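You operate a simulated robot arm through the tools that you are given. There is no shell and no other tool. Be economical: measure what you need, move in short steps, check, and stop when the job is done.

You run a simulated robot arm. Do the job below in one go: nothing can be reset, and whatever is moved stays where it is left.

## Task
Take the slim clear jug and put it on the top of the ribbed drip mat. Then take the bucket scrubbing brush and leave it on top of the spare stall plate. Then put the bottle labelled "40" from the claw bench top on the wash table shelf. Then pull the top drawer of the spares drawer block open. Keep to this order. Set down upright: slim clear jug, bottle.

It is judged by the outcome, as a careful person would: the job done as asked, and still so three seconds after it is handed in. It fails if anything else is knocked over, pushed out of place, dropped, spilled or broken.

## Robot
A 7-joint arm with a two-finger parallel gripper on a trunk, on a base that drives. Base frame: it is fixed to the floor where the robot stands at the start and does not move with it; the origin is under the middle of the robot, x ahead of it, y to its left, z up. Lengths are in mm, angles in degrees, forces in N, time in s.
With the tool pointing down near the work surface it reaches from about 480 to 920 mm from the robot's upright axis, wherever it stands. Its first joint turns from -115.0 to 115.0 degrees. Places, roughly: bucket scrubbing brush (10x6x8 cm) [500, 0, 800]; grey oil bottle, white oil bottle [-1250, -250, 1000]; slim clear jug [500, 250, 750]; spare stall plate (26x12x6 cm) [700, 900, 800]; top drawer of the spares drawer block [-300, -3000, 800]; top of the ribbed drip mat (26x23 cm) [1080, 4960, 800]; wash table shelf [-3000, 2400, 500]. Payload 3.91 kg.
The TCP is the grasp point between the finger pads, 30 mm short of the fingertips. In the tool frame z runs along the fingers and y along their closing line. The gripper opens to 110 mm. The fingers are 20 mm wide and 10 mm thick; the gripper's body (48 by 112 mm) begins 55 mm behind the TCP.
Orientation is told as [roll, pitch, yaw] about the base's x, y, z axes, in that order, counted from this pose: with the fingers straight down and closing along the base's y, the tool's x points along the base's -x, its y along +y and its z along -z.

## Interface
- The arm moves only by the tool nudge_tool. Its argument "targets" is text: rows parted by semicolons, each of 7 numbers parted by spaces: the shift along the tool's x, y, z in mm, then the turn, a rotation vector about the tool's x, y, z in degrees, then the gripper command, from -1 (fully open) to 1 (shut), values between in proportion. In form: tx ty tz rx ry rz fingers; .... A call has 1 to 8 rows; each row shifts and turns the commanded pose from where the row before left it, along the tool's axes as they then stand. Rows are played at 5 a second. More than 50 mm and 8.6 degrees between two rows, or a gripper value outside its range, and nothing of the call is played. Where a pose cannot be reached the arm comes as near as it can. A force on the tool above 40 N (or 10 N above the force at the start of the call, whichever is more), or a blocked arm, ends the call early, and 0.2 s more pass. The fingers move at their own pace (about 153 mm/s each) and stop on an object; they squeeze with about 30 N. The grip force told is the motor's: it shows also when the fingers shut on nothing. Time passes only in rows, and 0.2 s behind the last, so rows that do not move let the fingers close. The reply holds the time, the measured pose of the TCP, the force on the tool along the base axes, the opening and the grip force, in the units named above and with some noise, with the torque about the TCP (base axes, N m) and any sound that the robot's microphone picked up.
- Cameras (640 x 400 px; columns grow to the right, rows downward): "scene" is now at [226.4, 205.8, 1278.8]; the picture's right is [0.01, -1.00, 0.00], its down [-0.66, -0.01, -0.75] and it looks along [0.75, 0.01, -0.66] (base axes); focal length 249 px, centre (320, 200). "wrist" rides on the gripper at [72, 17, -103] in the tool frame; the picture's right is [-0.23, 0.97, 0.00], its down [-0.76, -0.18, -0.62] and it looks along [-0.61, -0.14, 0.78] (tool axes); focal length 222 px, centre (320, 200).
- grab_frame(camera): a new picture of that camera. It takes no simulated time.
- lift_body(by): slides the trunk up (or, below 0, down) by that many mm; the arm and the scene camera ride with it, the base frame stays. It gives what a move gives, with no picture.
- base_move(legs): drives the robot by 1 to 6 legs, each [ahead, left, turn to the left] in mm, mm and degrees, along the robot's own axes; the way and the turn of a leg run together, so that a leg with both is an arc; at most 1500 mm and 180 degrees a leg. The arm and the cameras ride along, it lands a little off, and it stops where it bumps. It gives what a move gives.
- turn_head(pan, tilt): turns the head with the scene camera to pan (to the left, within 80 degrees either way) and tilt (down, from -29 to 69), counted from straight ahead of the robot. It gives what a move gives.
- measure_at(camera, pixels): for up to 12 pixels [column, row] of the newest picture of that camera ("zoom" is the newest enlarged one), the place [x, y, z] in the base frame of the surface seen there, good to about 2 mm. It takes no simulated time.
- enlarge(camera, box): a new picture of the part [left, top, right, bottom] of that camera's present view, enlarged. It takes no simulated time.
- hand_in(): hands the job in; it is judged then, once.

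Work in short steps. Measure before you move; look again where a grasp or a placing could have gone wrong, and mend it. You have 110 turns and 98 pictures in all, those below and enlarged ones among them. Open the gripper and draw the arm clear of the work before you hand the job in, unless the task says otherwise; then end with one line.

The tools are called after "Emit:" as a command line: name --argument value ..., lists and objects as JSON in quotes. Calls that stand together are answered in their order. nudge_tool: Moves the arm, as the interface text tells. Its arguments: {"type":"object","properties":{"targets":{"type":"string"}},"required":["targets"]} The other tools are called the same way: lift_body (by) slides the trunk up or down; base_move (legs) drives the base; turn_head (pan, tilt) turns the head that bears the scene camera; grab_frame (camera) takes a picture; measure_at (camera, pixels) gives the place of the surface under pixels of a picture; enlarge (camera, box) takes an enlarged picture of a part of a camera's view; hand_in () hands the job in.

At the start:

```text
time_s: 0.0
tool_pos: [454.9, 157.0, 1123.4]
tool_rot: [0.0, 0.0, 0.0]
wrist_force: [0.3, -1.5, -1.0]
moment: [0.0, -0.01, 0.0]
width: 110.1
finger_force: 0.1
trunk travel left (down, up): [-625.0, 365.0]
robot x, y, heading: [-2.2, -1.1, 0.1]
head pan, tilt: [0.8, 41.0]
```

scene: 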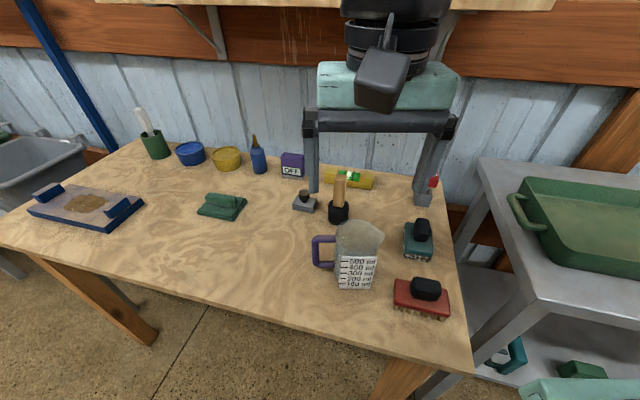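
wrist: 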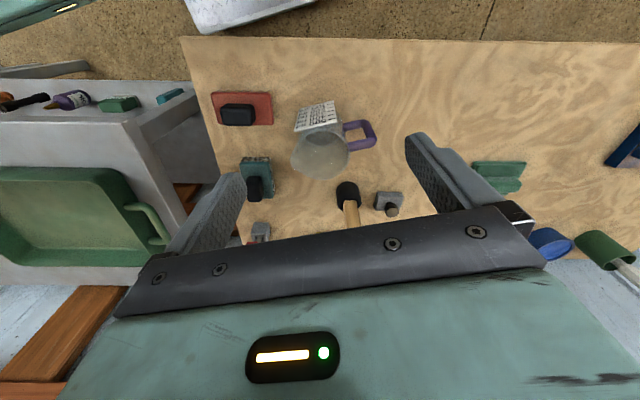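

The scene shows the jug near (355,255), a red brush (422,297) and a teal one (418,240), and a mat-like tray at (85,208). I'll measure and zoom in.

Emit:
enlarge --camera "scene" --box '[280, 160, 480, 330]'

Emit:
measure_at --camera "scene" --pixels '[[355, 288], [360, 230], [322, 250], [425, 288], [420, 310], [422, 225], [418, 250], [335, 215], [345, 185], [380, 250], [85, 203], [250, 300]]'

```text
2.35 times, centred on (380, 245) of scene
```

zoom: 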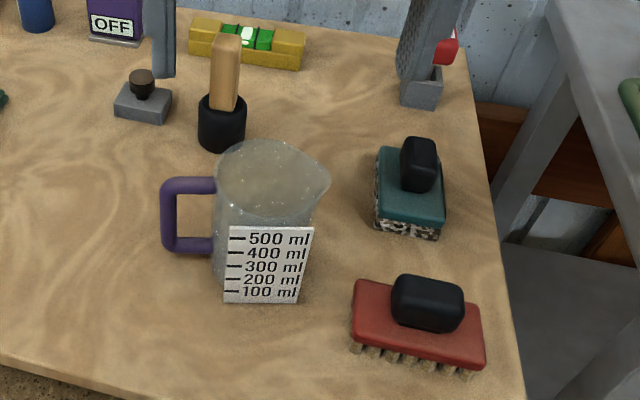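

```text
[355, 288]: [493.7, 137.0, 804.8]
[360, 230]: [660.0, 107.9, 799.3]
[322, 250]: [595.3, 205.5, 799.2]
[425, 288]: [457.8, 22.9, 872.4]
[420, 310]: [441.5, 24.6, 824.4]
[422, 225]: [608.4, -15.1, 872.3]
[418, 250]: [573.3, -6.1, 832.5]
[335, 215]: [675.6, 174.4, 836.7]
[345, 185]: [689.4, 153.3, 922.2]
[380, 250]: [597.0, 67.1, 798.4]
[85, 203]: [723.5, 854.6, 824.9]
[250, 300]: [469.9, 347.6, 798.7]
```

Two brushes are candidates, so I need their sizes. I'll also look around for other jugs.

Emit:
measure_at --camera "zoom" --pixels '[[358, 286], [354, 340], [481, 358], [474, 305], [382, 150], [378, 215], [441, 222], [436, 165], [428, 290], [418, 160], [265, 300], [190, 245]]'

Emit:
turn_head --pan 50 --tilt 30

Emit:
grab_frame --camera "scene"

```text
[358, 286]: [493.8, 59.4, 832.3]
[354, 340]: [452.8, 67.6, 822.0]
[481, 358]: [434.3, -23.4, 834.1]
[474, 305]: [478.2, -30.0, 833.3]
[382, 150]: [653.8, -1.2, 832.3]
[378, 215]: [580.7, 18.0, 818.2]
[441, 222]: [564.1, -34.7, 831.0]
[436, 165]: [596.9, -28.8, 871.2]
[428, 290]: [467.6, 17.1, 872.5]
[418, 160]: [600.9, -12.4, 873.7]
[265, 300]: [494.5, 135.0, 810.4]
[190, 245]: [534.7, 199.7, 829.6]
```

```text
time_s: 1.2
tool_pos: [454.9, 155.7, 1123.3]
tool_rot: [-0.1, 0.0, 0.1]
wrist_force: [-0.5, -0.3, 0.2]
moment: [0.04, -0.01, 0.0]
width: 109.9
finger_force: 0.0
trunk travel left (down, up): [-625.0, 365.0]
robot x, y, heading: [1.7, -1.3, -0.2]
head pan, tilt: [50.0, 30.0]
```

```text
94 pictures are left
```

scene: 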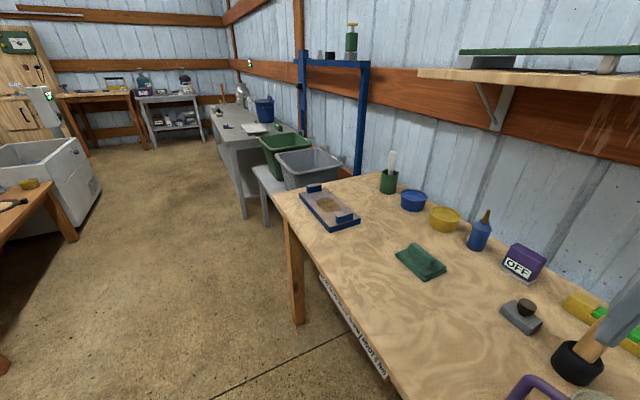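

A table-edge sign at (350,330) has writing; I'll read it and look around the plate.

Emit:
enlarge --camera "scene" --box '[310, 260, 400, 390]'

Emit:
enlarge --camera "scene" --box '[270, 150, 550, 330]'

Emit:
enlarge --camera "scene" --box '[90, 50, 340, 210]'

```text
3.08 times, centred on (355, 325) of scene
```

zoom: 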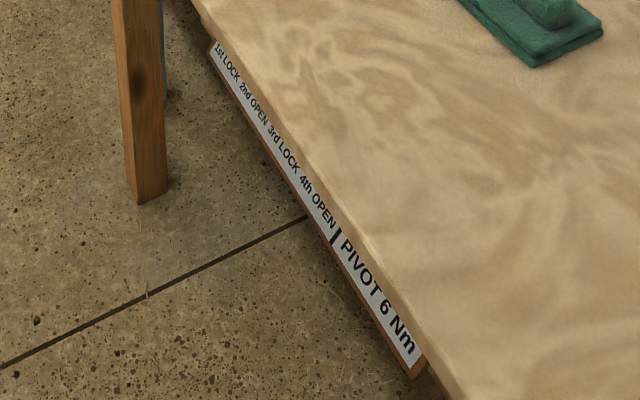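

```text
2.22 times, centred on (410, 240) of scene
```

zoom: 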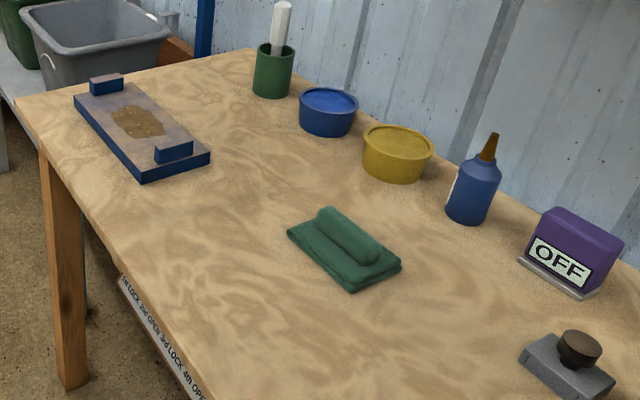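

```text
2.50 times, centred on (215, 130) of scene
```

zoom: 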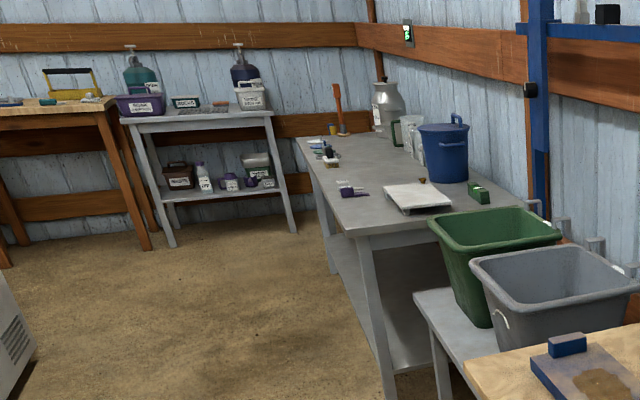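

The coarse place favours the red brush; I'll look closely at both for markings.

Emit:
turn_head --pan -15 --tilt 50

Emit:
enlarge --camera "scene" --box '[240, 150, 400, 260]'

Emit:
enlarge --camera "wrist" --box '[200, 80, 390, 220]'

```text
time_s: 2.5
tool_pos: [455.1, 156.0, 1123.3]
tool_rot: [0.0, 0.0, 0.0]
wrist_force: [-0.6, -0.4, 0.2]
moment: [0.01, -0.02, 0.04]
width: 110.1
finger_force: 0.1
trunk travel left (down, up): [-625.0, 365.0]
robot x, y, heading: [-1.7, -0.5, 0.1]
head pan, tilt: [-15.0, 50.0]
```

```text
3.64 times, centred on (320, 205) of scene
```

zoom: 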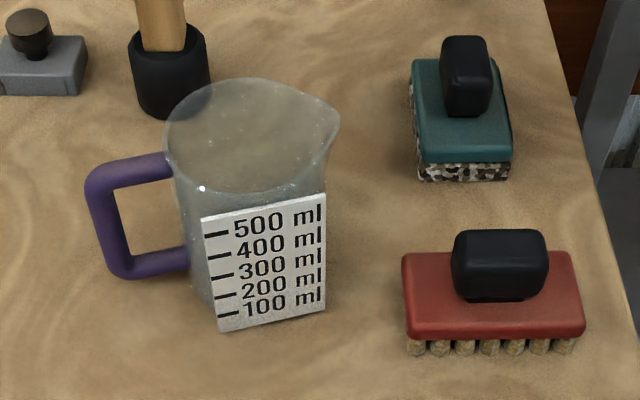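

```text
2.86 times, centred on (295, 150) of wrist
```

zoom: 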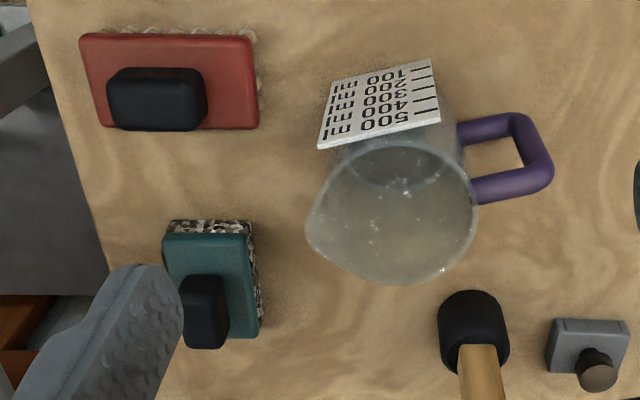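

Red one has bristles, so it's the brush; the teal is a scouring block. Measure the jug's rim, walls and handle.

Emit:
measure_at --camera "wrist" --pixels '[[318, 118], [303, 125], [340, 115], [371, 132], [364, 145], [350, 128], [345, 165], [321, 178], [320, 158], [294, 152]]'

Emit:
measure_at --camera "zoom" --pixels '[[525, 130], [505, 190], [490, 125], [440, 130], [470, 185], [435, 62], [320, 145], [328, 115], [420, 280], [310, 220], [400, 150], [455, 190]]'

Emit:
enlarge --camera "scene" --box '[255, 165, 335, 245]'

```text
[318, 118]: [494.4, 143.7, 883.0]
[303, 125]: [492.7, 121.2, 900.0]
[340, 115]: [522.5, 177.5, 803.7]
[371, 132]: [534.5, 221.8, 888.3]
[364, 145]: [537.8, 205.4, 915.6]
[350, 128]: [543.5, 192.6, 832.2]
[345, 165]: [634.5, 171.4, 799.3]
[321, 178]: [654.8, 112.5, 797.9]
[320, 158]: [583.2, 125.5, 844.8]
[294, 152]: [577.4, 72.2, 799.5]
```

```text
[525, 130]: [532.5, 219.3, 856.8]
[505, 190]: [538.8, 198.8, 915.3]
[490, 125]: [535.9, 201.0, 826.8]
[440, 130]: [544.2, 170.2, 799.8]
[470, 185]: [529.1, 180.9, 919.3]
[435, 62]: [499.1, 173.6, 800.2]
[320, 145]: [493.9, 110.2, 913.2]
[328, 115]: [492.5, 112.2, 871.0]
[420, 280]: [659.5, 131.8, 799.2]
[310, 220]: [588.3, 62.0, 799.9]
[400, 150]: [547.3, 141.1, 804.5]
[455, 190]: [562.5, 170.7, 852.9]
```

```text
5.00 times, centred on (295, 205) of scene
```

zoom: 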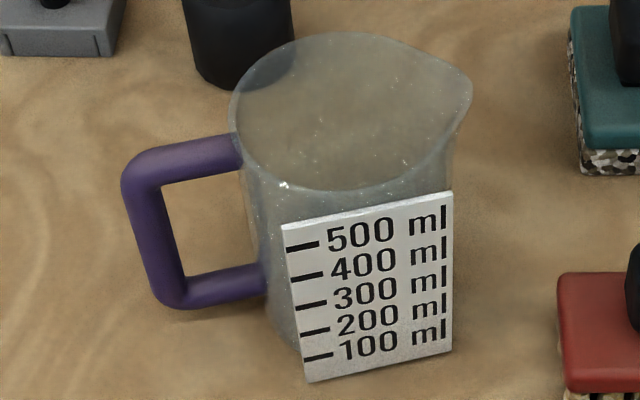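

The jug body is about 82 mm across in x (493 to 575), centred near (534,143), with its rim near z 930. I turn the tool by +90° yaw so it closes along x, and move above the jug.

Emit:
nudge_tool --targets "0 0 0 0 0 -8.5 -1;0 0 0 0 0 -8.5 -1;0 0 0 0 0 -8.5 -1;0 0 0 0 0 -8.5 -1;0 0 0 0 0 -8.5 -1;0 0 0 0 0 -8.5 -1;0 0 0 0 0 -8.5 -1;0 0 0 0 0 -8.5 -1"

Emit:
nudge_tool --targets "0 0 0 0 0 -8.5 -1;0 0 0 0 0 -8.5 -1;0 0 0 0 0 -5 -1;7 -40 0 0 0 0 -1;6 -39 0 0 0 0 -1;0 0 40 0 0 0 -1;0 0 0 0 0 0 -1"

Emit:
grab_frame --camera "wrist"

Emit:
grab_frame --camera "scene"

```text
time_s: 4.3
tool_pos: [455.1, 153.2, 1123.6]
tool_rot: [0.0, 0.1, 68.2]
wrist_force: [-0.4, -0.1, 0.4]
moment: [0.02, 0.03, 0.02]
width: 110.1
finger_force: 0.1
trunk travel left (down, up): [-625.0, 365.0]
robot x, y, heading: [0.0, 0.5, -0.2]
head pan, tilt: [-15.0, 50.0]
```

```text
time_s: 5.9
tool_pos: [535.4, 140.8, 1082.8]
tool_rot: [0.0, 0.0, 90.0]
wrist_force: [-0.2, -0.3, 0.0]
moment: [0.0, -0.02, 0.02]
width: 109.8
finger_force: 0.1
trunk travel left (down, up): [-625.0, 365.0]
robot x, y, heading: [-1.4, -2.3, -0.0]
head pan, tilt: [-15.0, 50.0]
```

```text
87 pictures are left
```

wrist: 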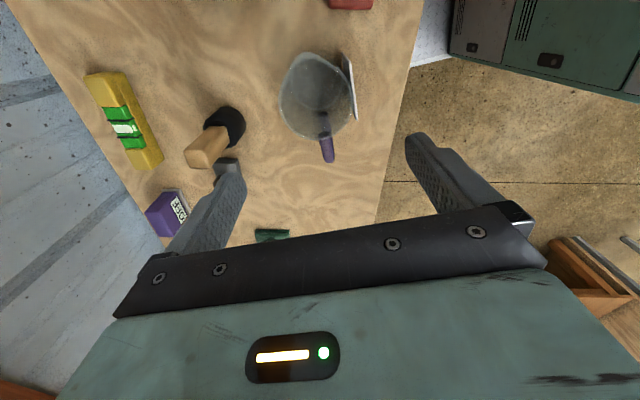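

```text
86 pictures are left
```

scene: 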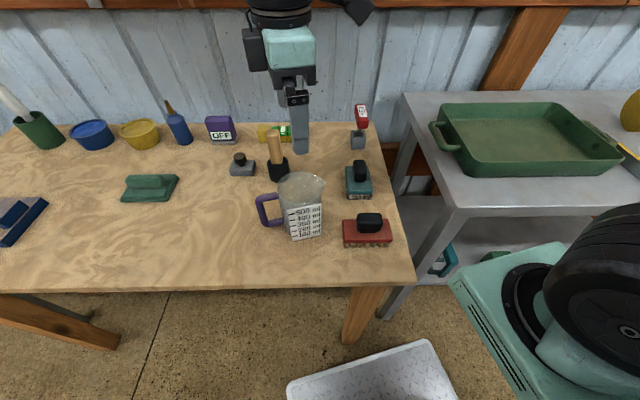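

The rays put the rim between x≈500 and 572, plus the label at 493, with the centre near (534,141), so the tool is centred. I descend to z≈897 still open.

Emit:
nudge_tool --targets "0 0 40 0 0 0 -1;0 0 40 0 0 0 -1;0 0 40 0 0 0 -1;0 0 35 0 0 0 -1;0 0 30 0 0 0 -1;0 0 0 0 0 0 -1"

Emit:
enlarge --camera "scene" --box '[220, 120, 420, 260]'

```text
time_s: 7.3
tool_pos: [533.9, 142.9, 897.7]
tool_rot: [0.0, 0.0, 89.9]
wrist_force: [0.3, 0.3, 1.2]
moment: [-0.01, -0.01, 0.02]
width: 109.8
finger_force: 0.1
trunk travel left (down, up): [-625.0, 365.0]
robot x, y, heading: [2.9, -3.0, -0.1]
head pan, tilt: [-15.0, 50.0]
```

```text
2.86 times, centred on (320, 190) of scene
```

zoom: 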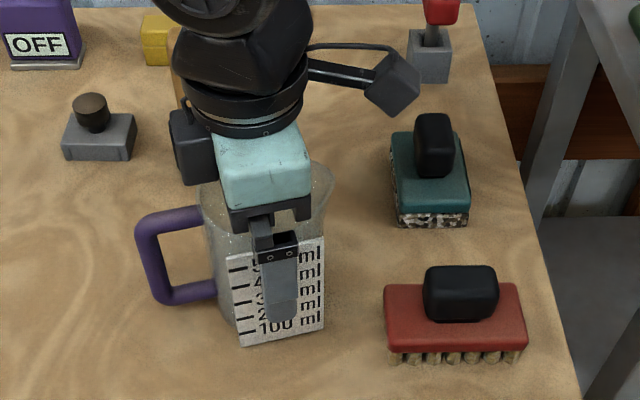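

The front finger is outside the label and no contact force shows. Close the fingers.

Emit:
nudge_tool --targets "0 0 0 0 0 0 1;0 0 0 0 0 0 1;0 0 0 0 0 0 1"

Emit:
nudge_tool --targets "0 0 -20 0 0 0 1;0 0 -30 0 0 0 1;0 0 0 0 0 0 1"

Emit:
enlarge --camera "scene" --box '[220, 100, 420, 260]'

```text
time_s: 8.1
tool_pos: [533.2, 142.9, 897.8]
tool_rot: [0.1, -0.1, 90.0]
wrist_force: [0.3, 0.1, 0.9]
moment: [0.05, -0.03, -0.01]
width: 85.6
finger_force: 29.9
trunk travel left (down, up): [-625.0, 365.0]
robot x, y, heading: [-2.7, 0.3, -0.1]
head pan, tilt: [-15.0, 50.0]
```

```text
time_s: 8.9
tool_pos: [532.2, 143.0, 948.6]
tool_rot: [0.0, 0.0, 90.0]
wrist_force: [0.4, -0.3, -0.4]
moment: [0.03, 0.0, -0.01]
width: 85.4
finger_force: 30.1
trunk travel left (down, up): [-625.0, 365.0]
robot x, y, heading: [0.8, 4.0, -0.3]
head pan, tilt: [-15.0, 50.0]
```

```text
2.50 times, centred on (320, 180) of scene
```

zoom: 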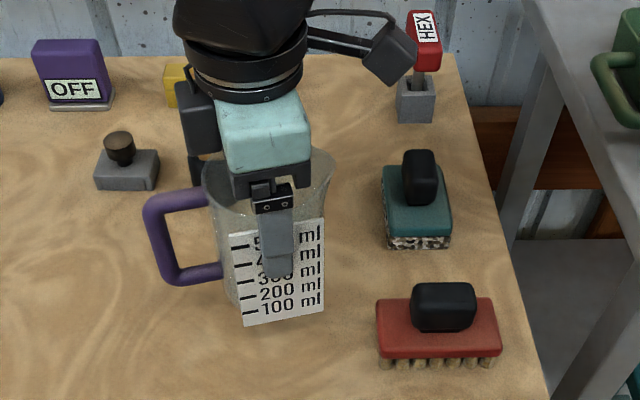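

The jug is held (85 mm) and lifted. I raise it further, then look left along the route to the mat.

Emit:
nudge_tool --targets "0 0 -45 0 0 0 1;0 0 -45 0 0 0 1;0 0 -45 0 0 0 1;0 0 -45 0 0 0 1;0 0 0 0 0 0 1"

Emit:
turn_head --pan 65 --tilt 18

Emit:
grab_frame --camera "scene"

```text
time_s: 10.1
tool_pos: [532.6, 143.4, 1129.9]
tool_rot: [0.0, 0.0, 90.0]
wrist_force: [0.8, 1.4, -0.2]
moment: [-0.01, 0.02, 0.01]
width: 85.1
finger_force: 29.4
trunk travel left (down, up): [-625.0, 365.0]
robot x, y, heading: [1.0, -0.1, -0.0]
head pan, tilt: [-15.0, 50.0]
```

```text
time_s: 11.7
tool_pos: [534.0, 143.6, 1128.3]
tool_rot: [0.1, 0.1, 90.1]
wrist_force: [0.1, -0.6, -2.2]
moment: [0.03, 0.02, 0.0]
width: 85.6
finger_force: 30.1
trunk travel left (down, up): [-625.0, 365.0]
robot x, y, heading: [-1.7, -0.7, -0.1]
head pan, tilt: [65.0, 18.0]
```

```text
83 pictures are left
```

scene: 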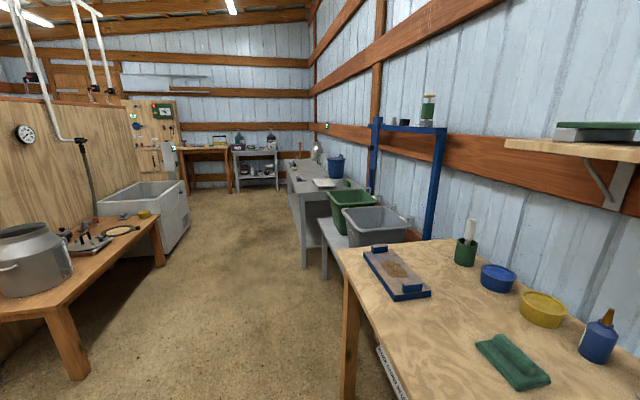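

Emit:
measure_at --camera "scene" --pixels '[[163, 222], [187, 215], [85, 378], [326, 181], [288, 178], [304, 265], [287, 162], [326, 278], [345, 262], [302, 198], [252, 180], [230, 190]]'

Emit:
enlarge --camera "scene" --box '[200, 120, 400, 260]'

```text
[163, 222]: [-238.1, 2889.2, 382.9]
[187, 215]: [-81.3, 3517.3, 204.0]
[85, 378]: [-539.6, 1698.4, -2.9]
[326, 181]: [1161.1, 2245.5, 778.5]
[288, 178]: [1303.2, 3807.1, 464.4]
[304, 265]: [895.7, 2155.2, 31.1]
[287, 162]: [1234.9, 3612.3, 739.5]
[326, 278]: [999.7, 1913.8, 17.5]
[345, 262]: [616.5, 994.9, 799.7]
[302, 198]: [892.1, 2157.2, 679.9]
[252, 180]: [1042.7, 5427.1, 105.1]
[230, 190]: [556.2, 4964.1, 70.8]
```

```text
2.86 times, centred on (300, 190) of scene
```

zoom: 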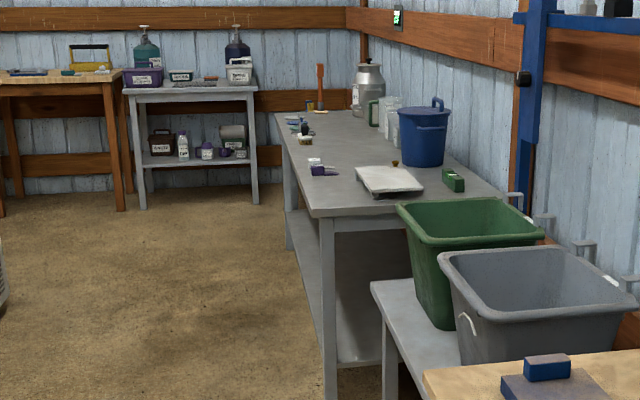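

I'll measure the far trolley, the mat candidate at zoom (195,83), and the long table's extents.

Emit:
measure_at --camera "zoom" --pixels '[[192, 84], [180, 86], [215, 83], [140, 92], [250, 90], [142, 205], [255, 200], [280, 115], [290, 240], [318, 110], [368, 65], [210, 78]]'

Emit:
enlarge --camera "scene" --box '[225, 125, 295, 195]'

```text
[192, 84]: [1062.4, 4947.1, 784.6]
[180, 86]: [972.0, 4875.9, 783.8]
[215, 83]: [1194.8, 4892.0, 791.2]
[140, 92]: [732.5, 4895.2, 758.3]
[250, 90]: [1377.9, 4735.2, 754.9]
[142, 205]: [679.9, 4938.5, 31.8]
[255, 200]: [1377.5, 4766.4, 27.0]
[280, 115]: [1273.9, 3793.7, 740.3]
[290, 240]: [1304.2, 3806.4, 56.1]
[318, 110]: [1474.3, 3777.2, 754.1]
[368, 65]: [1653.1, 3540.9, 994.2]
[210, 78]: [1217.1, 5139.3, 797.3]
```

```text
5.71 times, centred on (260, 160) of scene
```

zoom: 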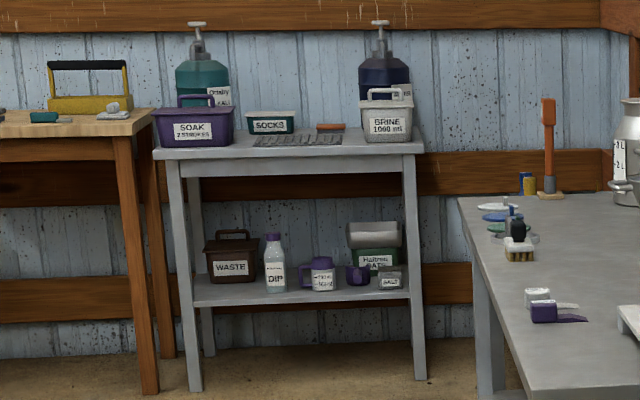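

The mat lies on the trolley between the SOAK and BRINE boxes, at about (1080,4960,785); the trolley faces heading ≈76°. The corridor is clear along that direction, so I back up a little, turn and drive most of the way.

Emit:
base_move --legs '[[-100, 0, 0], [0, 0, 76.7], [1400, 0, 0], [1400, 0, 0], [1200, 0, 0]]'

Emit:
turn_head --pan 0 --tilt 30

Emit:
grab_frame --camera "scene"

```text
time_s: 34.9
tool_pos: [832.9, 4423.7, 1129.2]
tool_rot: [0.0, 0.0, 165.9]
wrist_force: [-0.3, -0.5, -0.9]
moment: [0.0, -0.03, 0.0]
width: 85.4
finger_force: 30.3
trunk travel left (down, up): [-625.0, 365.0]
robot x, y, heading: [844.1, 3874.6, 75.8]
head pan, tilt: [65.0, 18.0]
```

```text
time_s: 36.2
tool_pos: [831.7, 4424.4, 1129.1]
tool_rot: [-0.1, 0.0, 166.0]
wrist_force: [-1.1, 0.3, -1.6]
moment: [0.03, -0.02, -0.01]
width: 85.4
finger_force: 29.7
trunk travel left (down, up): [-625.0, 365.0]
robot x, y, heading: [840.2, 3871.4, 75.8]
head pan, tilt: [0.0, 30.0]
```

```text
80 pictures are left
```

scene: 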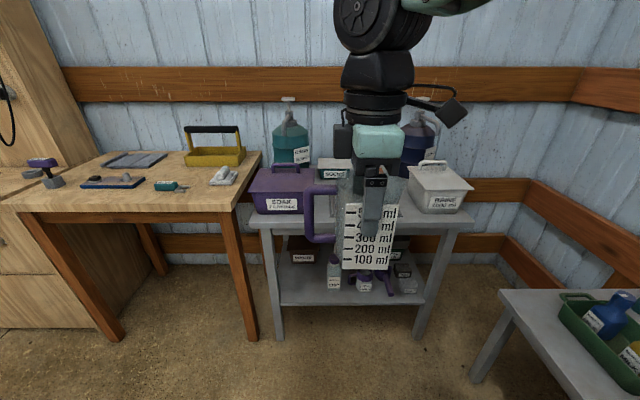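

The jug hides the mat. I raise the arm to see beneath it.

Emit:
nudge_tool --targets "0 0 -45 0 0 0 1;0 0 -45 0 0 0 1;0 0 -45 0 0 0 1;0 0 -45 0 0 0 1;0 0 0 0 0 0 1"

Emit:
enlarge --camera "scene" --box '[230, 110, 490, 280]'

```text
time_s: 37.4
tool_pos: [832.0, 4424.6, 1309.5]
tool_rot: [0.1, 0.0, 165.9]
wrist_force: [-1.1, 0.1, -1.6]
moment: [-0.02, -0.03, 0.03]
width: 85.2
finger_force: 30.3
trunk travel left (down, up): [-625.0, 365.0]
robot x, y, heading: [843.6, 3874.0, 75.9]
head pan, tilt: [0.0, 30.0]
```

```text
2.35 times, centred on (360, 195) of scene
```

zoom: 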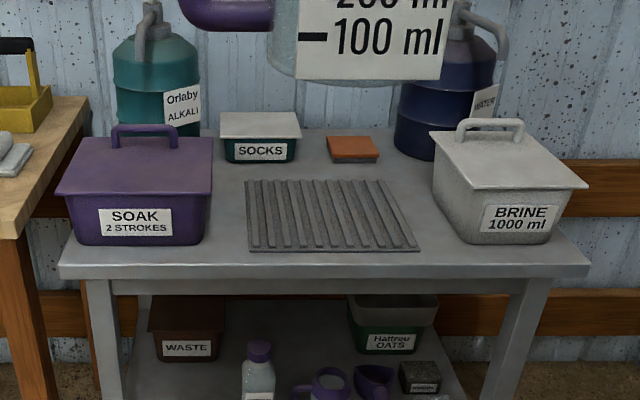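

Emit:
measure_at --camera "zoom" --pixels '[[250, 250], [418, 249], [380, 182], [247, 182], [325, 215], [330, 217], [210, 190], [436, 160], [500, 122], [350, 140], [260, 115], [145, 130]]'

```text
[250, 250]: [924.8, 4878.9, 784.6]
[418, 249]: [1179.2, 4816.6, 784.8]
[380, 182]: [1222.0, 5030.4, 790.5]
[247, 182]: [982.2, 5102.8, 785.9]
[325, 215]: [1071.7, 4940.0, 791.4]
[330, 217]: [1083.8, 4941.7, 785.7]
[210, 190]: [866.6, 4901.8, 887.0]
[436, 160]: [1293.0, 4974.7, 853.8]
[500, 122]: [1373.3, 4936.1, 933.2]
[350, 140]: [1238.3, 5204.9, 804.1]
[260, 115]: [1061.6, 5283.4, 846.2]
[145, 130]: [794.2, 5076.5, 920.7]
```

The mat's corners give its centre at (1077,4957) and rib tops at z≈791. I drive ahead 430 and right 108.

Emit:
base_move --legs '[[430, -108, 0]]'

```text
time_s: 40.1
tool_pos: [1040.6, 4815.3, 1308.7]
tool_rot: [0.0, 0.0, 165.8]
wrist_force: [-0.4, -0.1, -0.9]
moment: [-0.03, -0.03, 0.01]
width: 85.5
finger_force: 30.4
trunk travel left (down, up): [-625.0, 365.0]
robot x, y, heading: [1049.3, 4259.3, 75.9]
head pan, tilt: [0.0, 30.0]
```

Remaining offset is 146 mm straight ahead. I extend first, then descend partway.

Emit:
nudge_tool --targets "0 -40 0 0 0 0 1;0 -40 0 0 0 0 1;0 -40 20 0 0 0 1;0 -26 40 0 0 0 1;0 0 45 0 0 0 1;0 0 45 0 0 0 1;0 0 45 0 0 0 1;0 0 45 0 0 0 1"

Emit:
nudge_tool --targets "0 0 45 0 0 0 1;0 0 45 0 0 0 1;0 0 30 0 0 0 1;0 0 0 0 0 0 1"

Emit:
grab_frame --camera "scene"

Emit:
grab_frame --camera "wrist"

```text
time_s: 41.9
tool_pos: [1077.5, 4955.7, 1069.4]
tool_rot: [-0.1, 0.1, 166.0]
wrist_force: [-0.3, -0.1, -0.5]
moment: [0.0, 0.0, -0.02]
width: 85.8
finger_force: 30.2
trunk travel left (down, up): [-625.0, 365.0]
robot x, y, heading: [1049.8, 4262.0, 75.8]
head pan, tilt: [0.0, 30.0]
```

```text
time_s: 42.9
tool_pos: [1076.1, 4956.1, 949.3]
tool_rot: [-0.1, 0.0, 166.0]
wrist_force: [0.1, -0.3, -1.4]
moment: [0.03, -0.01, -0.01]
width: 85.2
finger_force: 30.1
trunk travel left (down, up): [-625.0, 365.0]
robot x, y, heading: [1050.6, 4261.5, 75.9]
head pan, tilt: [0.0, 30.0]
```

```text
78 pictures are left
```

scene: 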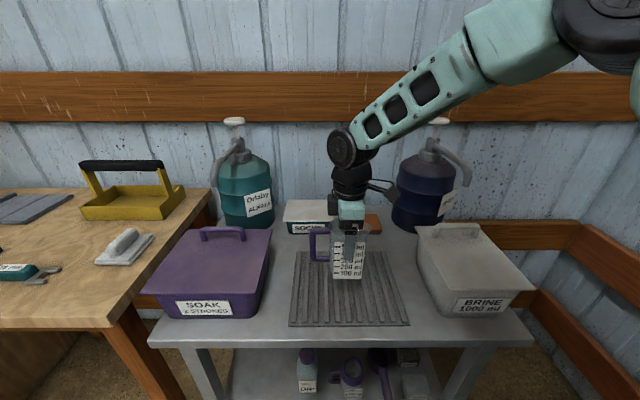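

```text
77 pictures are left
```

wrist: 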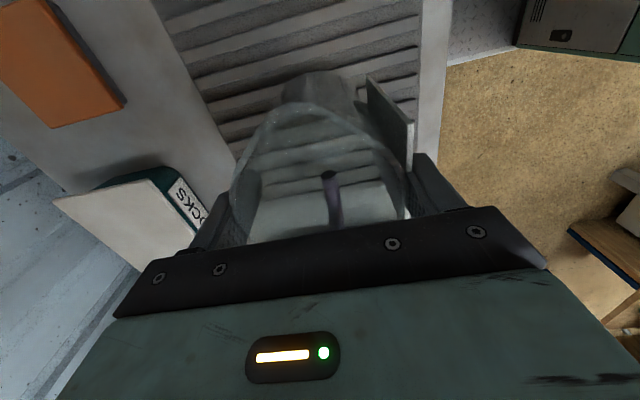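

The jug hangs over the mat with its bottom about 59 mm above it. I lower gently and watch the force.

Emit:
nudge_tool --targets "0 0 30 0 0 0 1;0 0 22 0 0 0 1;0 0 0 0 0 0 1"

Emit:
nudge_tool --targets "0 0 3 0 0 0 1;0 0 2 0 0 0 1;0 0 2 0 0 0 1;0 0 1 0 0 0 1;0 0 0 0 0 0 1"

```text
time_s: 43.7
tool_pos: [1076.7, 4955.2, 897.8]
tool_rot: [0.0, 0.0, 165.9]
wrist_force: [-0.4, 0.6, -1.6]
moment: [0.02, 0.0, 0.0]
width: 85.5
finger_force: 29.8
trunk travel left (down, up): [-625.0, 365.0]
robot x, y, heading: [1051.9, 4259.3, 76.0]
head pan, tilt: [0.0, 30.0]
```

```text
time_s: 44.9
tool_pos: [1075.7, 4955.5, 890.5]
tool_rot: [-0.1, 0.0, 165.9]
wrist_force: [2.1, -3.0, 13.1]
moment: [-0.48, 0.32, 0.2]
width: 85.1
finger_force: 29.7
trunk travel left (down, up): [-625.0, 365.0]
robot x, y, heading: [1051.7, 4263.7, 76.1]
head pan, tilt: [0.0, 30.0]
```

Contact shows 13 N. I back off 1 mm, open, and rise.

Emit:
nudge_tool --targets "0 0 -1 0 0 0 1;0 0 0 0 0 0 0.4;0 0 0 0 0 0 -0.2;0 0 0 0 0 0 -1;0 0 0 0 0 0 -1"

Emit:
nudge_tool --targets "0 0 -30 0 0 0 -1;0 0 -40 0 0 0 -1;0 0 -45 0 0 0 -1;0 0 -45 0 0 0 -1;0 0 -45 0 0 0 -1;0 0 -45 0 0 0 -1;0 0 0 0 0 0 -1"

Emit:
enlarge --camera "scene" --box '[240, 180, 460, 340]'

```text
time_s: 46.1
tool_pos: [1076.5, 4955.1, 891.5]
tool_rot: [0.0, -0.1, 165.9]
wrist_force: [-0.5, 0.5, 0.1]
moment: [0.0, 0.0, -0.02]
width: 110.2
finger_force: 0.0
trunk travel left (down, up): [-625.0, 365.0]
robot x, y, heading: [1048.8, 4265.9, 75.9]
head pan, tilt: [0.0, 30.0]
```

```text
time_s: 47.7
tool_pos: [1077.8, 4956.0, 1141.4]
tool_rot: [0.0, 0.0, 166.1]
wrist_force: [-0.1, -0.1, -0.2]
moment: [0.0, -0.01, 0.03]
width: 110.2
finger_force: 0.0
trunk travel left (down, up): [-625.0, 365.0]
robot x, y, heading: [1051.5, 4261.1, 75.7]
head pan, tilt: [0.0, 30.0]
```

```text
2.50 times, centred on (350, 260) of scene
```

zoom: 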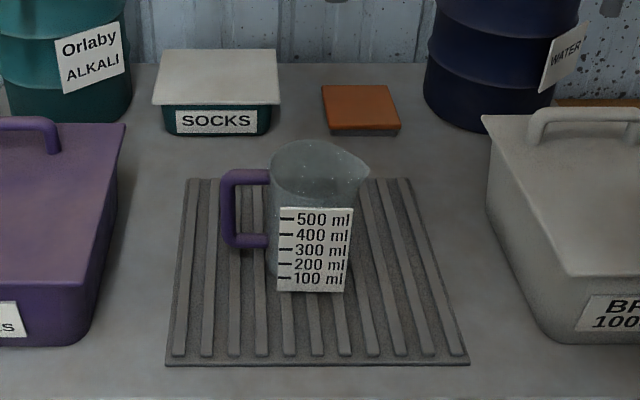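

The jug stands upright on the mat. I retract the arm and reverse along the same corridor to a spot facing the brush, aligned with its ≈-12° rotation.

Emit:
nudge_tool --targets "0 40 -20 0 0 0 -1;0 40 -20 0 0 0 -1;0 40 -20 0 0 0 -1;0 26 0 0 0 0 -1;0 0 0 0 0 0 -1"

Emit:
base_move --legs '[[0, 0, -1.4], [-1425, 0, 0], [-1425, 0, 0], [-1430, 0, 0], [0, 0, -87]]'

Emit:
turn_head --pan 0 --tilt 45

Emit:
grab_frame --camera "scene"

Emit:
grab_frame --camera "wrist"

```text
time_s: 48.9
tool_pos: [1040.6, 4814.5, 1199.8]
tool_rot: [0.0, -0.1, 165.9]
wrist_force: [-0.1, 0.0, -0.1]
moment: [-0.02, -0.03, 0.03]
width: 109.9
finger_force: 0.2
trunk travel left (down, up): [-625.0, 365.0]
robot x, y, heading: [1050.8, 4263.1, 76.1]
head pan, tilt: [0.0, 30.0]
```

```text
time_s: 73.5
tool_pos: [445.5, 153.5, 1199.8]
tool_rot: [0.0, 0.0, 78.1]
wrist_force: [0.0, 0.0, 0.1]
moment: [0.02, -0.01, 0.0]
width: 109.8
finger_force: 0.1
trunk travel left (down, up): [-625.0, 365.0]
robot x, y, heading: [-106.3, 123.3, -11.9]
head pan, tilt: [0.0, 30.0]
```

```text
time_s: 74.3
tool_pos: [445.8, 152.3, 1200.5]
tool_rot: [0.1, 0.0, 78.1]
wrist_force: [-1.0, 0.1, -0.6]
moment: [-0.01, -0.02, 0.0]
width: 110.1
finger_force: 0.0
trunk travel left (down, up): [-625.0, 365.0]
robot x, y, heading: [-108.0, 124.0, -12.0]
head pan, tilt: [0.0, 45.0]
```

```text
75 pictures are left
```

scene: 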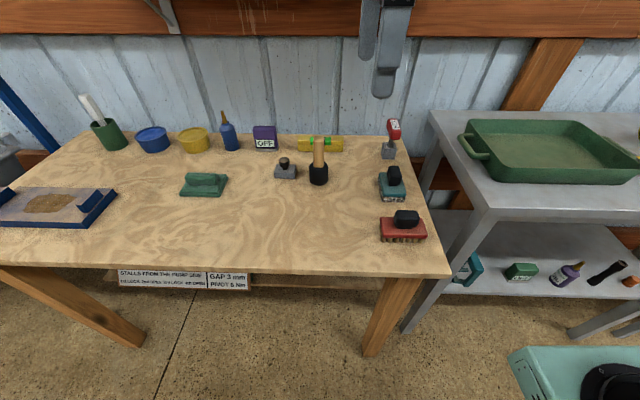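

```text
74 pictures are left
```

wrist: 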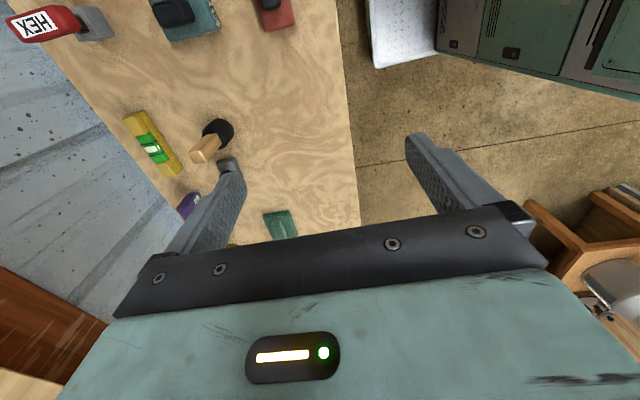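

Robot is back. I enlarge the brush and the plate and measure them.

Emit:
enlarge --camera "scene" --box '[360, 190, 450, 250]'

Emit:
measure_at --camera "scene" --pixels '[[30, 200], [60, 203], [30, 221], [80, 223], [95, 200], [112, 193], [8, 193], [115, 190], [82, 228], [60, 190], [92, 196], [50, 212]]'

```text
6.67 times, centred on (405, 220) of scene
```

zoom: 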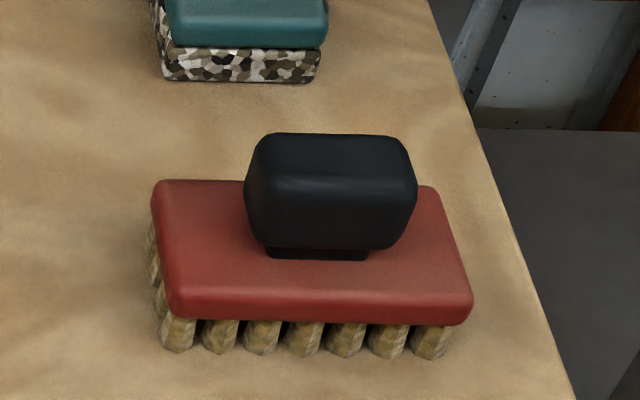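

```text
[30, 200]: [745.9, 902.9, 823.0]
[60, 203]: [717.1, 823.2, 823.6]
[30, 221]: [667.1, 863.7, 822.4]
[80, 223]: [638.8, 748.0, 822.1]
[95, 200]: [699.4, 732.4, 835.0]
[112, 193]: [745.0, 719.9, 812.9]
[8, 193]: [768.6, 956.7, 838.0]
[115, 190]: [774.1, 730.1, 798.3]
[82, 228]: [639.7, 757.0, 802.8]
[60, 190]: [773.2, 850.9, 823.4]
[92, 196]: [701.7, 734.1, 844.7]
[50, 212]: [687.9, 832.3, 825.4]
```

Emit:
measure_at --camera "zoom" --pixels '[[162, 190], [432, 195], [465, 300], [180, 300], [270, 145], [390, 147], [395, 190], [265, 190], [330, 165], [325, 225], [300, 290], [335, 140]]'

Emit:
turn_head --pan 40 --tilt 40

Emit:
enlarge --camera "scene" --box '[200, 120, 420, 280]'

```text
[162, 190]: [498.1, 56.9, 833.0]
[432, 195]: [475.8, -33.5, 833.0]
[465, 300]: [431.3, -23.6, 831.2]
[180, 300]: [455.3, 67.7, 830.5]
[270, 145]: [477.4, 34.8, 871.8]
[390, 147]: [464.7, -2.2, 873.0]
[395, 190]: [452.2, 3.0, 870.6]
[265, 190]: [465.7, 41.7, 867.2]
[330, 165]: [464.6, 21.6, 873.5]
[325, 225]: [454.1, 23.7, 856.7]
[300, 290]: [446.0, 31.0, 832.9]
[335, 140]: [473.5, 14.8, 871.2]
```

```text
time_s: 75.4
tool_pos: [446.3, 152.2, 1199.8]
tool_rot: [0.0, 0.1, 78.1]
wrist_force: [0.4, -0.5, -0.2]
moment: [0.03, 0.03, 0.0]
width: 110.1
finger_force: 0.1
trunk travel left (down, up): [-625.0, 365.0]
robot x, y, heading: [-102.2, 126.3, -11.7]
head pan, tilt: [40.0, 40.0]
```

```text
2.50 times, centred on (310, 200) of scene
```

zoom: 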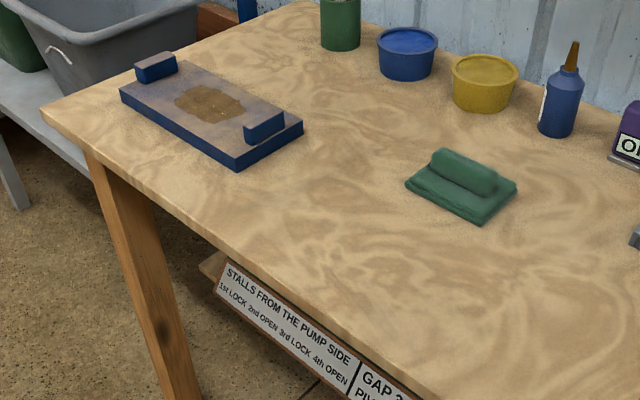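

I measure the plate's corners in this zoom.

Emit:
measure_at --camera "zoom" --pixels '[[122, 91], [236, 160], [300, 124], [183, 66], [210, 103], [246, 132], [284, 114], [135, 68], [175, 58], [160, 82], [243, 122], [250, 133]]'

```text
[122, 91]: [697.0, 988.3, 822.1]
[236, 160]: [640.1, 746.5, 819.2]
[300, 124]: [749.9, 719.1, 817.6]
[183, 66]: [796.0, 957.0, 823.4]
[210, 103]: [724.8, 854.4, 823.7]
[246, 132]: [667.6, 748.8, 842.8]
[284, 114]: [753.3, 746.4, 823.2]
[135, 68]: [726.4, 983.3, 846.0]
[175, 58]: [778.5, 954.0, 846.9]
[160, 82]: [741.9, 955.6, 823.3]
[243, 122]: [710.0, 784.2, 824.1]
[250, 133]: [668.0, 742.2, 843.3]
```

The plate's centre is (723,853), its top is at z≈823.5, and it has the same orientation as the brush. I move above the brush knob at (465,18) and descend.

Emit:
nudge_tool --targets "43 -16 0 0 0 2.4 -1;43 -15 0 0 0 0 -1;42 -15 30 0 0 0 -1;0 0 45 0 0 0 -1;0 0 45 0 0 0 -1;0 0 45 0 0 0 -1;0 0 45 0 0 0 -1;0 0 45 0 0 0 -1"

Emit:
turn_head --pan 0 --tilt 50

Emit:
enlarge --camera "scene" --box '[340, 130, 480, 230]'

Emit:
grab_frame --camera "wrist"

```text
refused: row 3 steps farther than a row can; nothing moved
```

```text
time_s: 76.4
tool_pos: [445.9, 153.8, 1200.0]
tool_rot: [0.0, 0.0, 78.1]
wrist_force: [-0.4, -0.9, 0.0]
moment: [-0.02, -0.01, -0.01]
width: 109.9
finger_force: 0.1
trunk travel left (down, up): [-625.0, 365.0]
robot x, y, heading: [-107.5, 119.5, -11.8]
head pan, tilt: [0.0, 50.0]
```

```text
4.00 times, centred on (410, 180) of scene
```

zoom: 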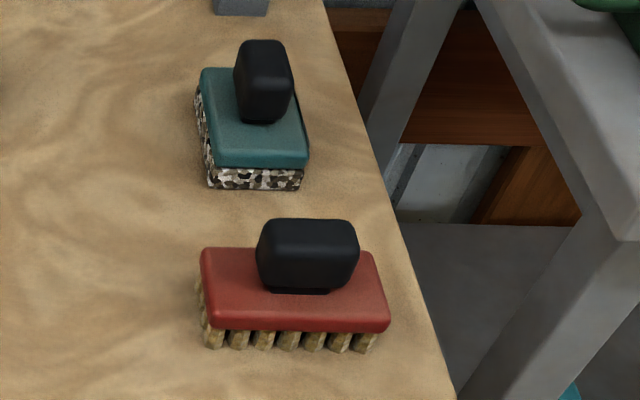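

```text
70 pictures are left
```

wrist: 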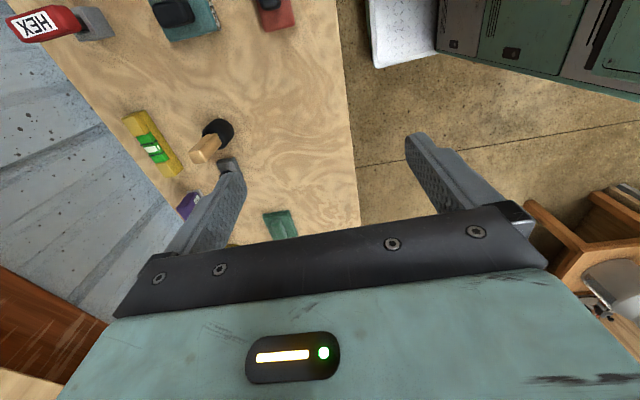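

That was refused because a row stepped too far, so I split it into smaller rows.

Emit:
nudge_tool --targets "43 -16 0 0 0 2.4 -1;43 -15 0 0 0 0 -1;42 -15 0 0 0 0 -0.3;0 0 45 0 0 0 -0.3;0 0 45 0 0 0 -0.3;0 0 45 0 0 0 -0.3;0 0 45 0 0 0 -0.3;0 0 0 0 0 0 -0.3"

Emit:
enlarge --camera "scene" --box '[340, 130, 480, 230]'

Emit:
grab_frame --camera "wrist"

```text
time_s: 78.2
tool_pos: [461.0, 18.3, 1018.3]
tool_rot: [0.0, 0.0, 75.6]
wrist_force: [-0.1, -0.5, -0.3]
moment: [-0.01, 0.03, 0.02]
width: 71.5
finger_force: 0.1
trunk travel left (down, up): [-625.0, 365.0]
robot x, y, heading: [-107.1, 121.6, -11.9]
head pan, tilt: [0.0, 50.0]
```

```text
4.00 times, centred on (410, 180) of scene
```

zoom: 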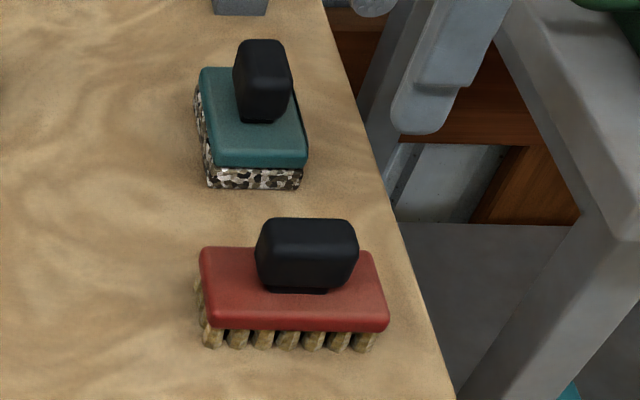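

```text
68 pictures are left
```

wrist: 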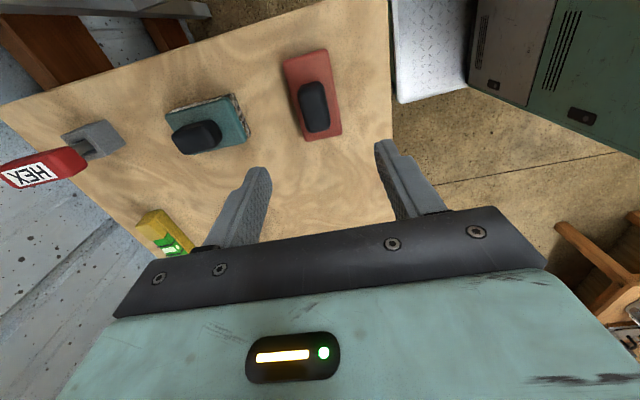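

The tool is aligned over the knob with a 4 mm x correction. I descend 150 mm to z 868 and close.

Emit:
nudge_tool --targets "0 -4 40 0 0 0 -0.3;0 0 45 0 0 0 -0.3;0 0 40 0 0 0 -0.3;0 0 25 0 0 0 -0.3;0 0 0 0 0 0 -0.3;0 0 0 0 0 0 1;0 0 0 0 0 0 1;0 0 0 0 0 0 1"

Emit:
enlarge --camera "scene" --box '[340, 130, 480, 230]'

```text
time_s: 80.0
tool_pos: [465.6, 17.3, 868.6]
tool_rot: [-0.1, 0.0, 75.7]
wrist_force: [-0.3, 0.2, 0.1]
moment: [0.03, -0.04, 0.01]
width: 29.8
finger_force: 29.3
trunk travel left (down, up): [-625.0, 365.0]
robot x, y, heading: [-108.0, 124.5, -11.8]
head pan, tilt: [0.0, 50.0]
```

```text
4.00 times, centred on (410, 180) of scene
```

zoom: 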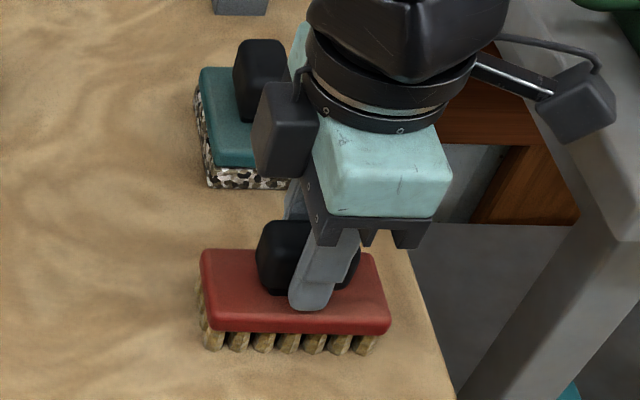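

The knob is held (29.8 mm). I lift and drive left along the table to the plate.

Emit:
nudge_tool --targets "0 0 -30 0 0 0 1;0 0 -45 0 0 0 1;0 0 -45 0 0 0 1;0 0 -45 0 0 0 1;0 0 -45 0 0 0 1;0 0 -45 0 0 0 1;0 0 0 0 0 0 1"

Emit:
base_move --legs '[[0, 871, 0], [75, 0, 0]]'

Emit:
grab_frame --camera "scene"

```text
time_s: 81.6
tool_pos: [463.6, 17.4, 1126.9]
tool_rot: [0.1, 0.1, 75.7]
wrist_force: [0.5, 0.6, -2.1]
moment: [0.01, -0.01, 0.01]
width: 29.6
finger_force: 29.9
trunk travel left (down, up): [-625.0, 365.0]
robot x, y, heading: [-108.0, 121.9, -11.9]
head pan, tilt: [0.0, 50.0]
```

```text
time_s: 86.9
tool_pos: [714.9, 865.2, 1125.4]
tool_rot: [-0.1, 0.0, 76.4]
wrist_force: [1.2, -0.7, -2.0]
moment: [-0.01, -0.04, -0.01]
width: 29.8
finger_force: 30.2
trunk travel left (down, up): [-625.0, 365.0]
robot x, y, heading: [140.6, 963.5, -11.1]
head pan, tilt: [0.0, 50.0]
```

```text
66 pictures are left
```

scene: 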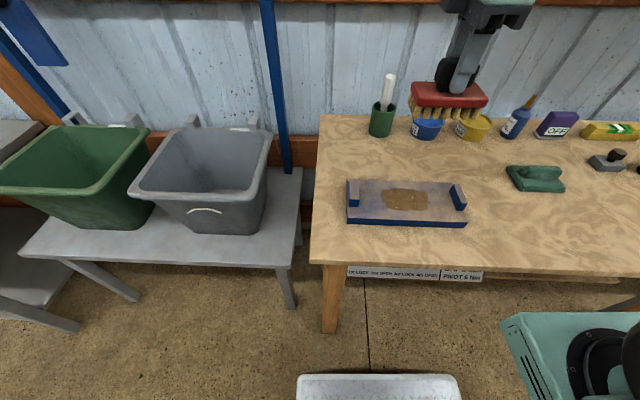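

I re-measure the plate from this closer view.

Emit:
enlarge --camera "scene" --box '[330, 160, 490, 240]'

Emit:
measure_at --camera "scene" --pixels '[[349, 217], [465, 219], [405, 200], [362, 200], [450, 200], [358, 182], [440, 184], [405, 217], [405, 184]]'

```text
4.00 times, centred on (410, 200) of scene
```

zoom: 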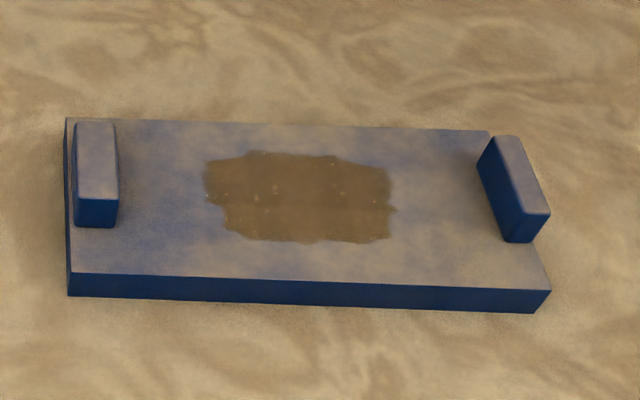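

```text
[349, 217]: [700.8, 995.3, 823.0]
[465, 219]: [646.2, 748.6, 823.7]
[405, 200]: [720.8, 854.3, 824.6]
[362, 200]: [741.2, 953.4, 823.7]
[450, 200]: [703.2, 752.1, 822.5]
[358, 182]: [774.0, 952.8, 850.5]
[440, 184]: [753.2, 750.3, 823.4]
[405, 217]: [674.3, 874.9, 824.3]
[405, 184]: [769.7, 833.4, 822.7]
```

The plate's centre is confirmed near (723,855). I shift over it and lower to 5 mm above contact.

Emit:
nudge_tool --targets "8 -10 0 0 0 0 1;0 0 45 0 0 0 1;0 0 45 0 0 0 1;0 0 45 0 0 0 1;0 0 45 0 0 0 1;0 0 30 0 0 0 1;0 0 15 0 0 0 1;0 0 0 0 0 0 1"

Emit:
nudge_tool --targets "0 0 3 0 0 0 1;0 0 2 0 0 0 1;0 0 2 0 0 0 1;0 0 1 0 0 0 1;0 0 0 0 0 0 1"

Emit:
enlarge --camera "scene" --box '[330, 140, 490, 240]'

```text
time_s: 88.7
tool_pos: [721.3, 854.8, 900.4]
tool_rot: [0.0, 0.0, 76.4]
wrist_force: [-0.1, 1.1, -1.6]
moment: [0.0, 0.01, -0.01]
width: 29.7
finger_force: 30.0
trunk travel left (down, up): [-625.0, 365.0]
robot x, y, heading: [143.9, 962.8, -11.0]
head pan, tilt: [0.0, 50.0]
```

```text
time_s: 89.9
tool_pos: [722.4, 855.2, 893.2]
tool_rot: [-0.1, 0.1, 76.4]
wrist_force: [-0.5, 0.4, -1.0]
moment: [-0.02, -0.01, 0.02]
width: 29.7
finger_force: 30.1
trunk travel left (down, up): [-625.0, 365.0]
robot x, y, heading: [142.5, 964.1, -11.3]
head pan, tilt: [0.0, 50.0]
```

```text
4.00 times, centred on (410, 190) of scene
```

zoom: 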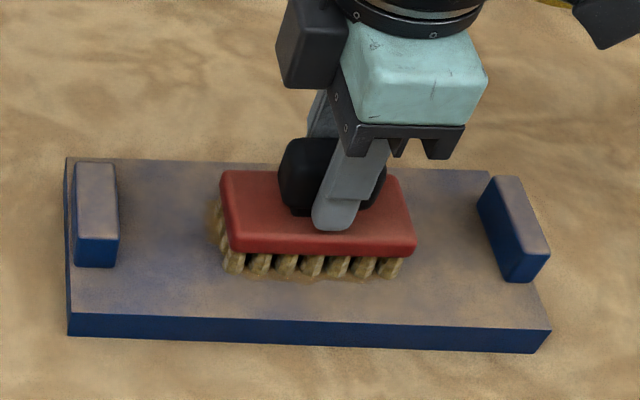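

Almost touching; I lower in 1 mm steps to contact.

Emit:
nudge_tool --targets "0 0 1 0 0 0 1;0 0 1 0 0 0 1;0 0 0.5 0 0 0 1;0 0 0 0 0 0 1"

```text
time_s: 90.9
tool_pos: [720.4, 855.3, 892.8]
tool_rot: [-0.2, 0.1, 76.4]
wrist_force: [-1.0, -2.2, 40.5]
moment: [-0.1, 0.44, 0.06]
width: 29.5
finger_force: 30.1
trunk travel left (down, up): [-625.0, 365.0]
robot x, y, heading: [143.2, 965.6, -11.0]
head pan, tilt: [0.0, 50.0]
```

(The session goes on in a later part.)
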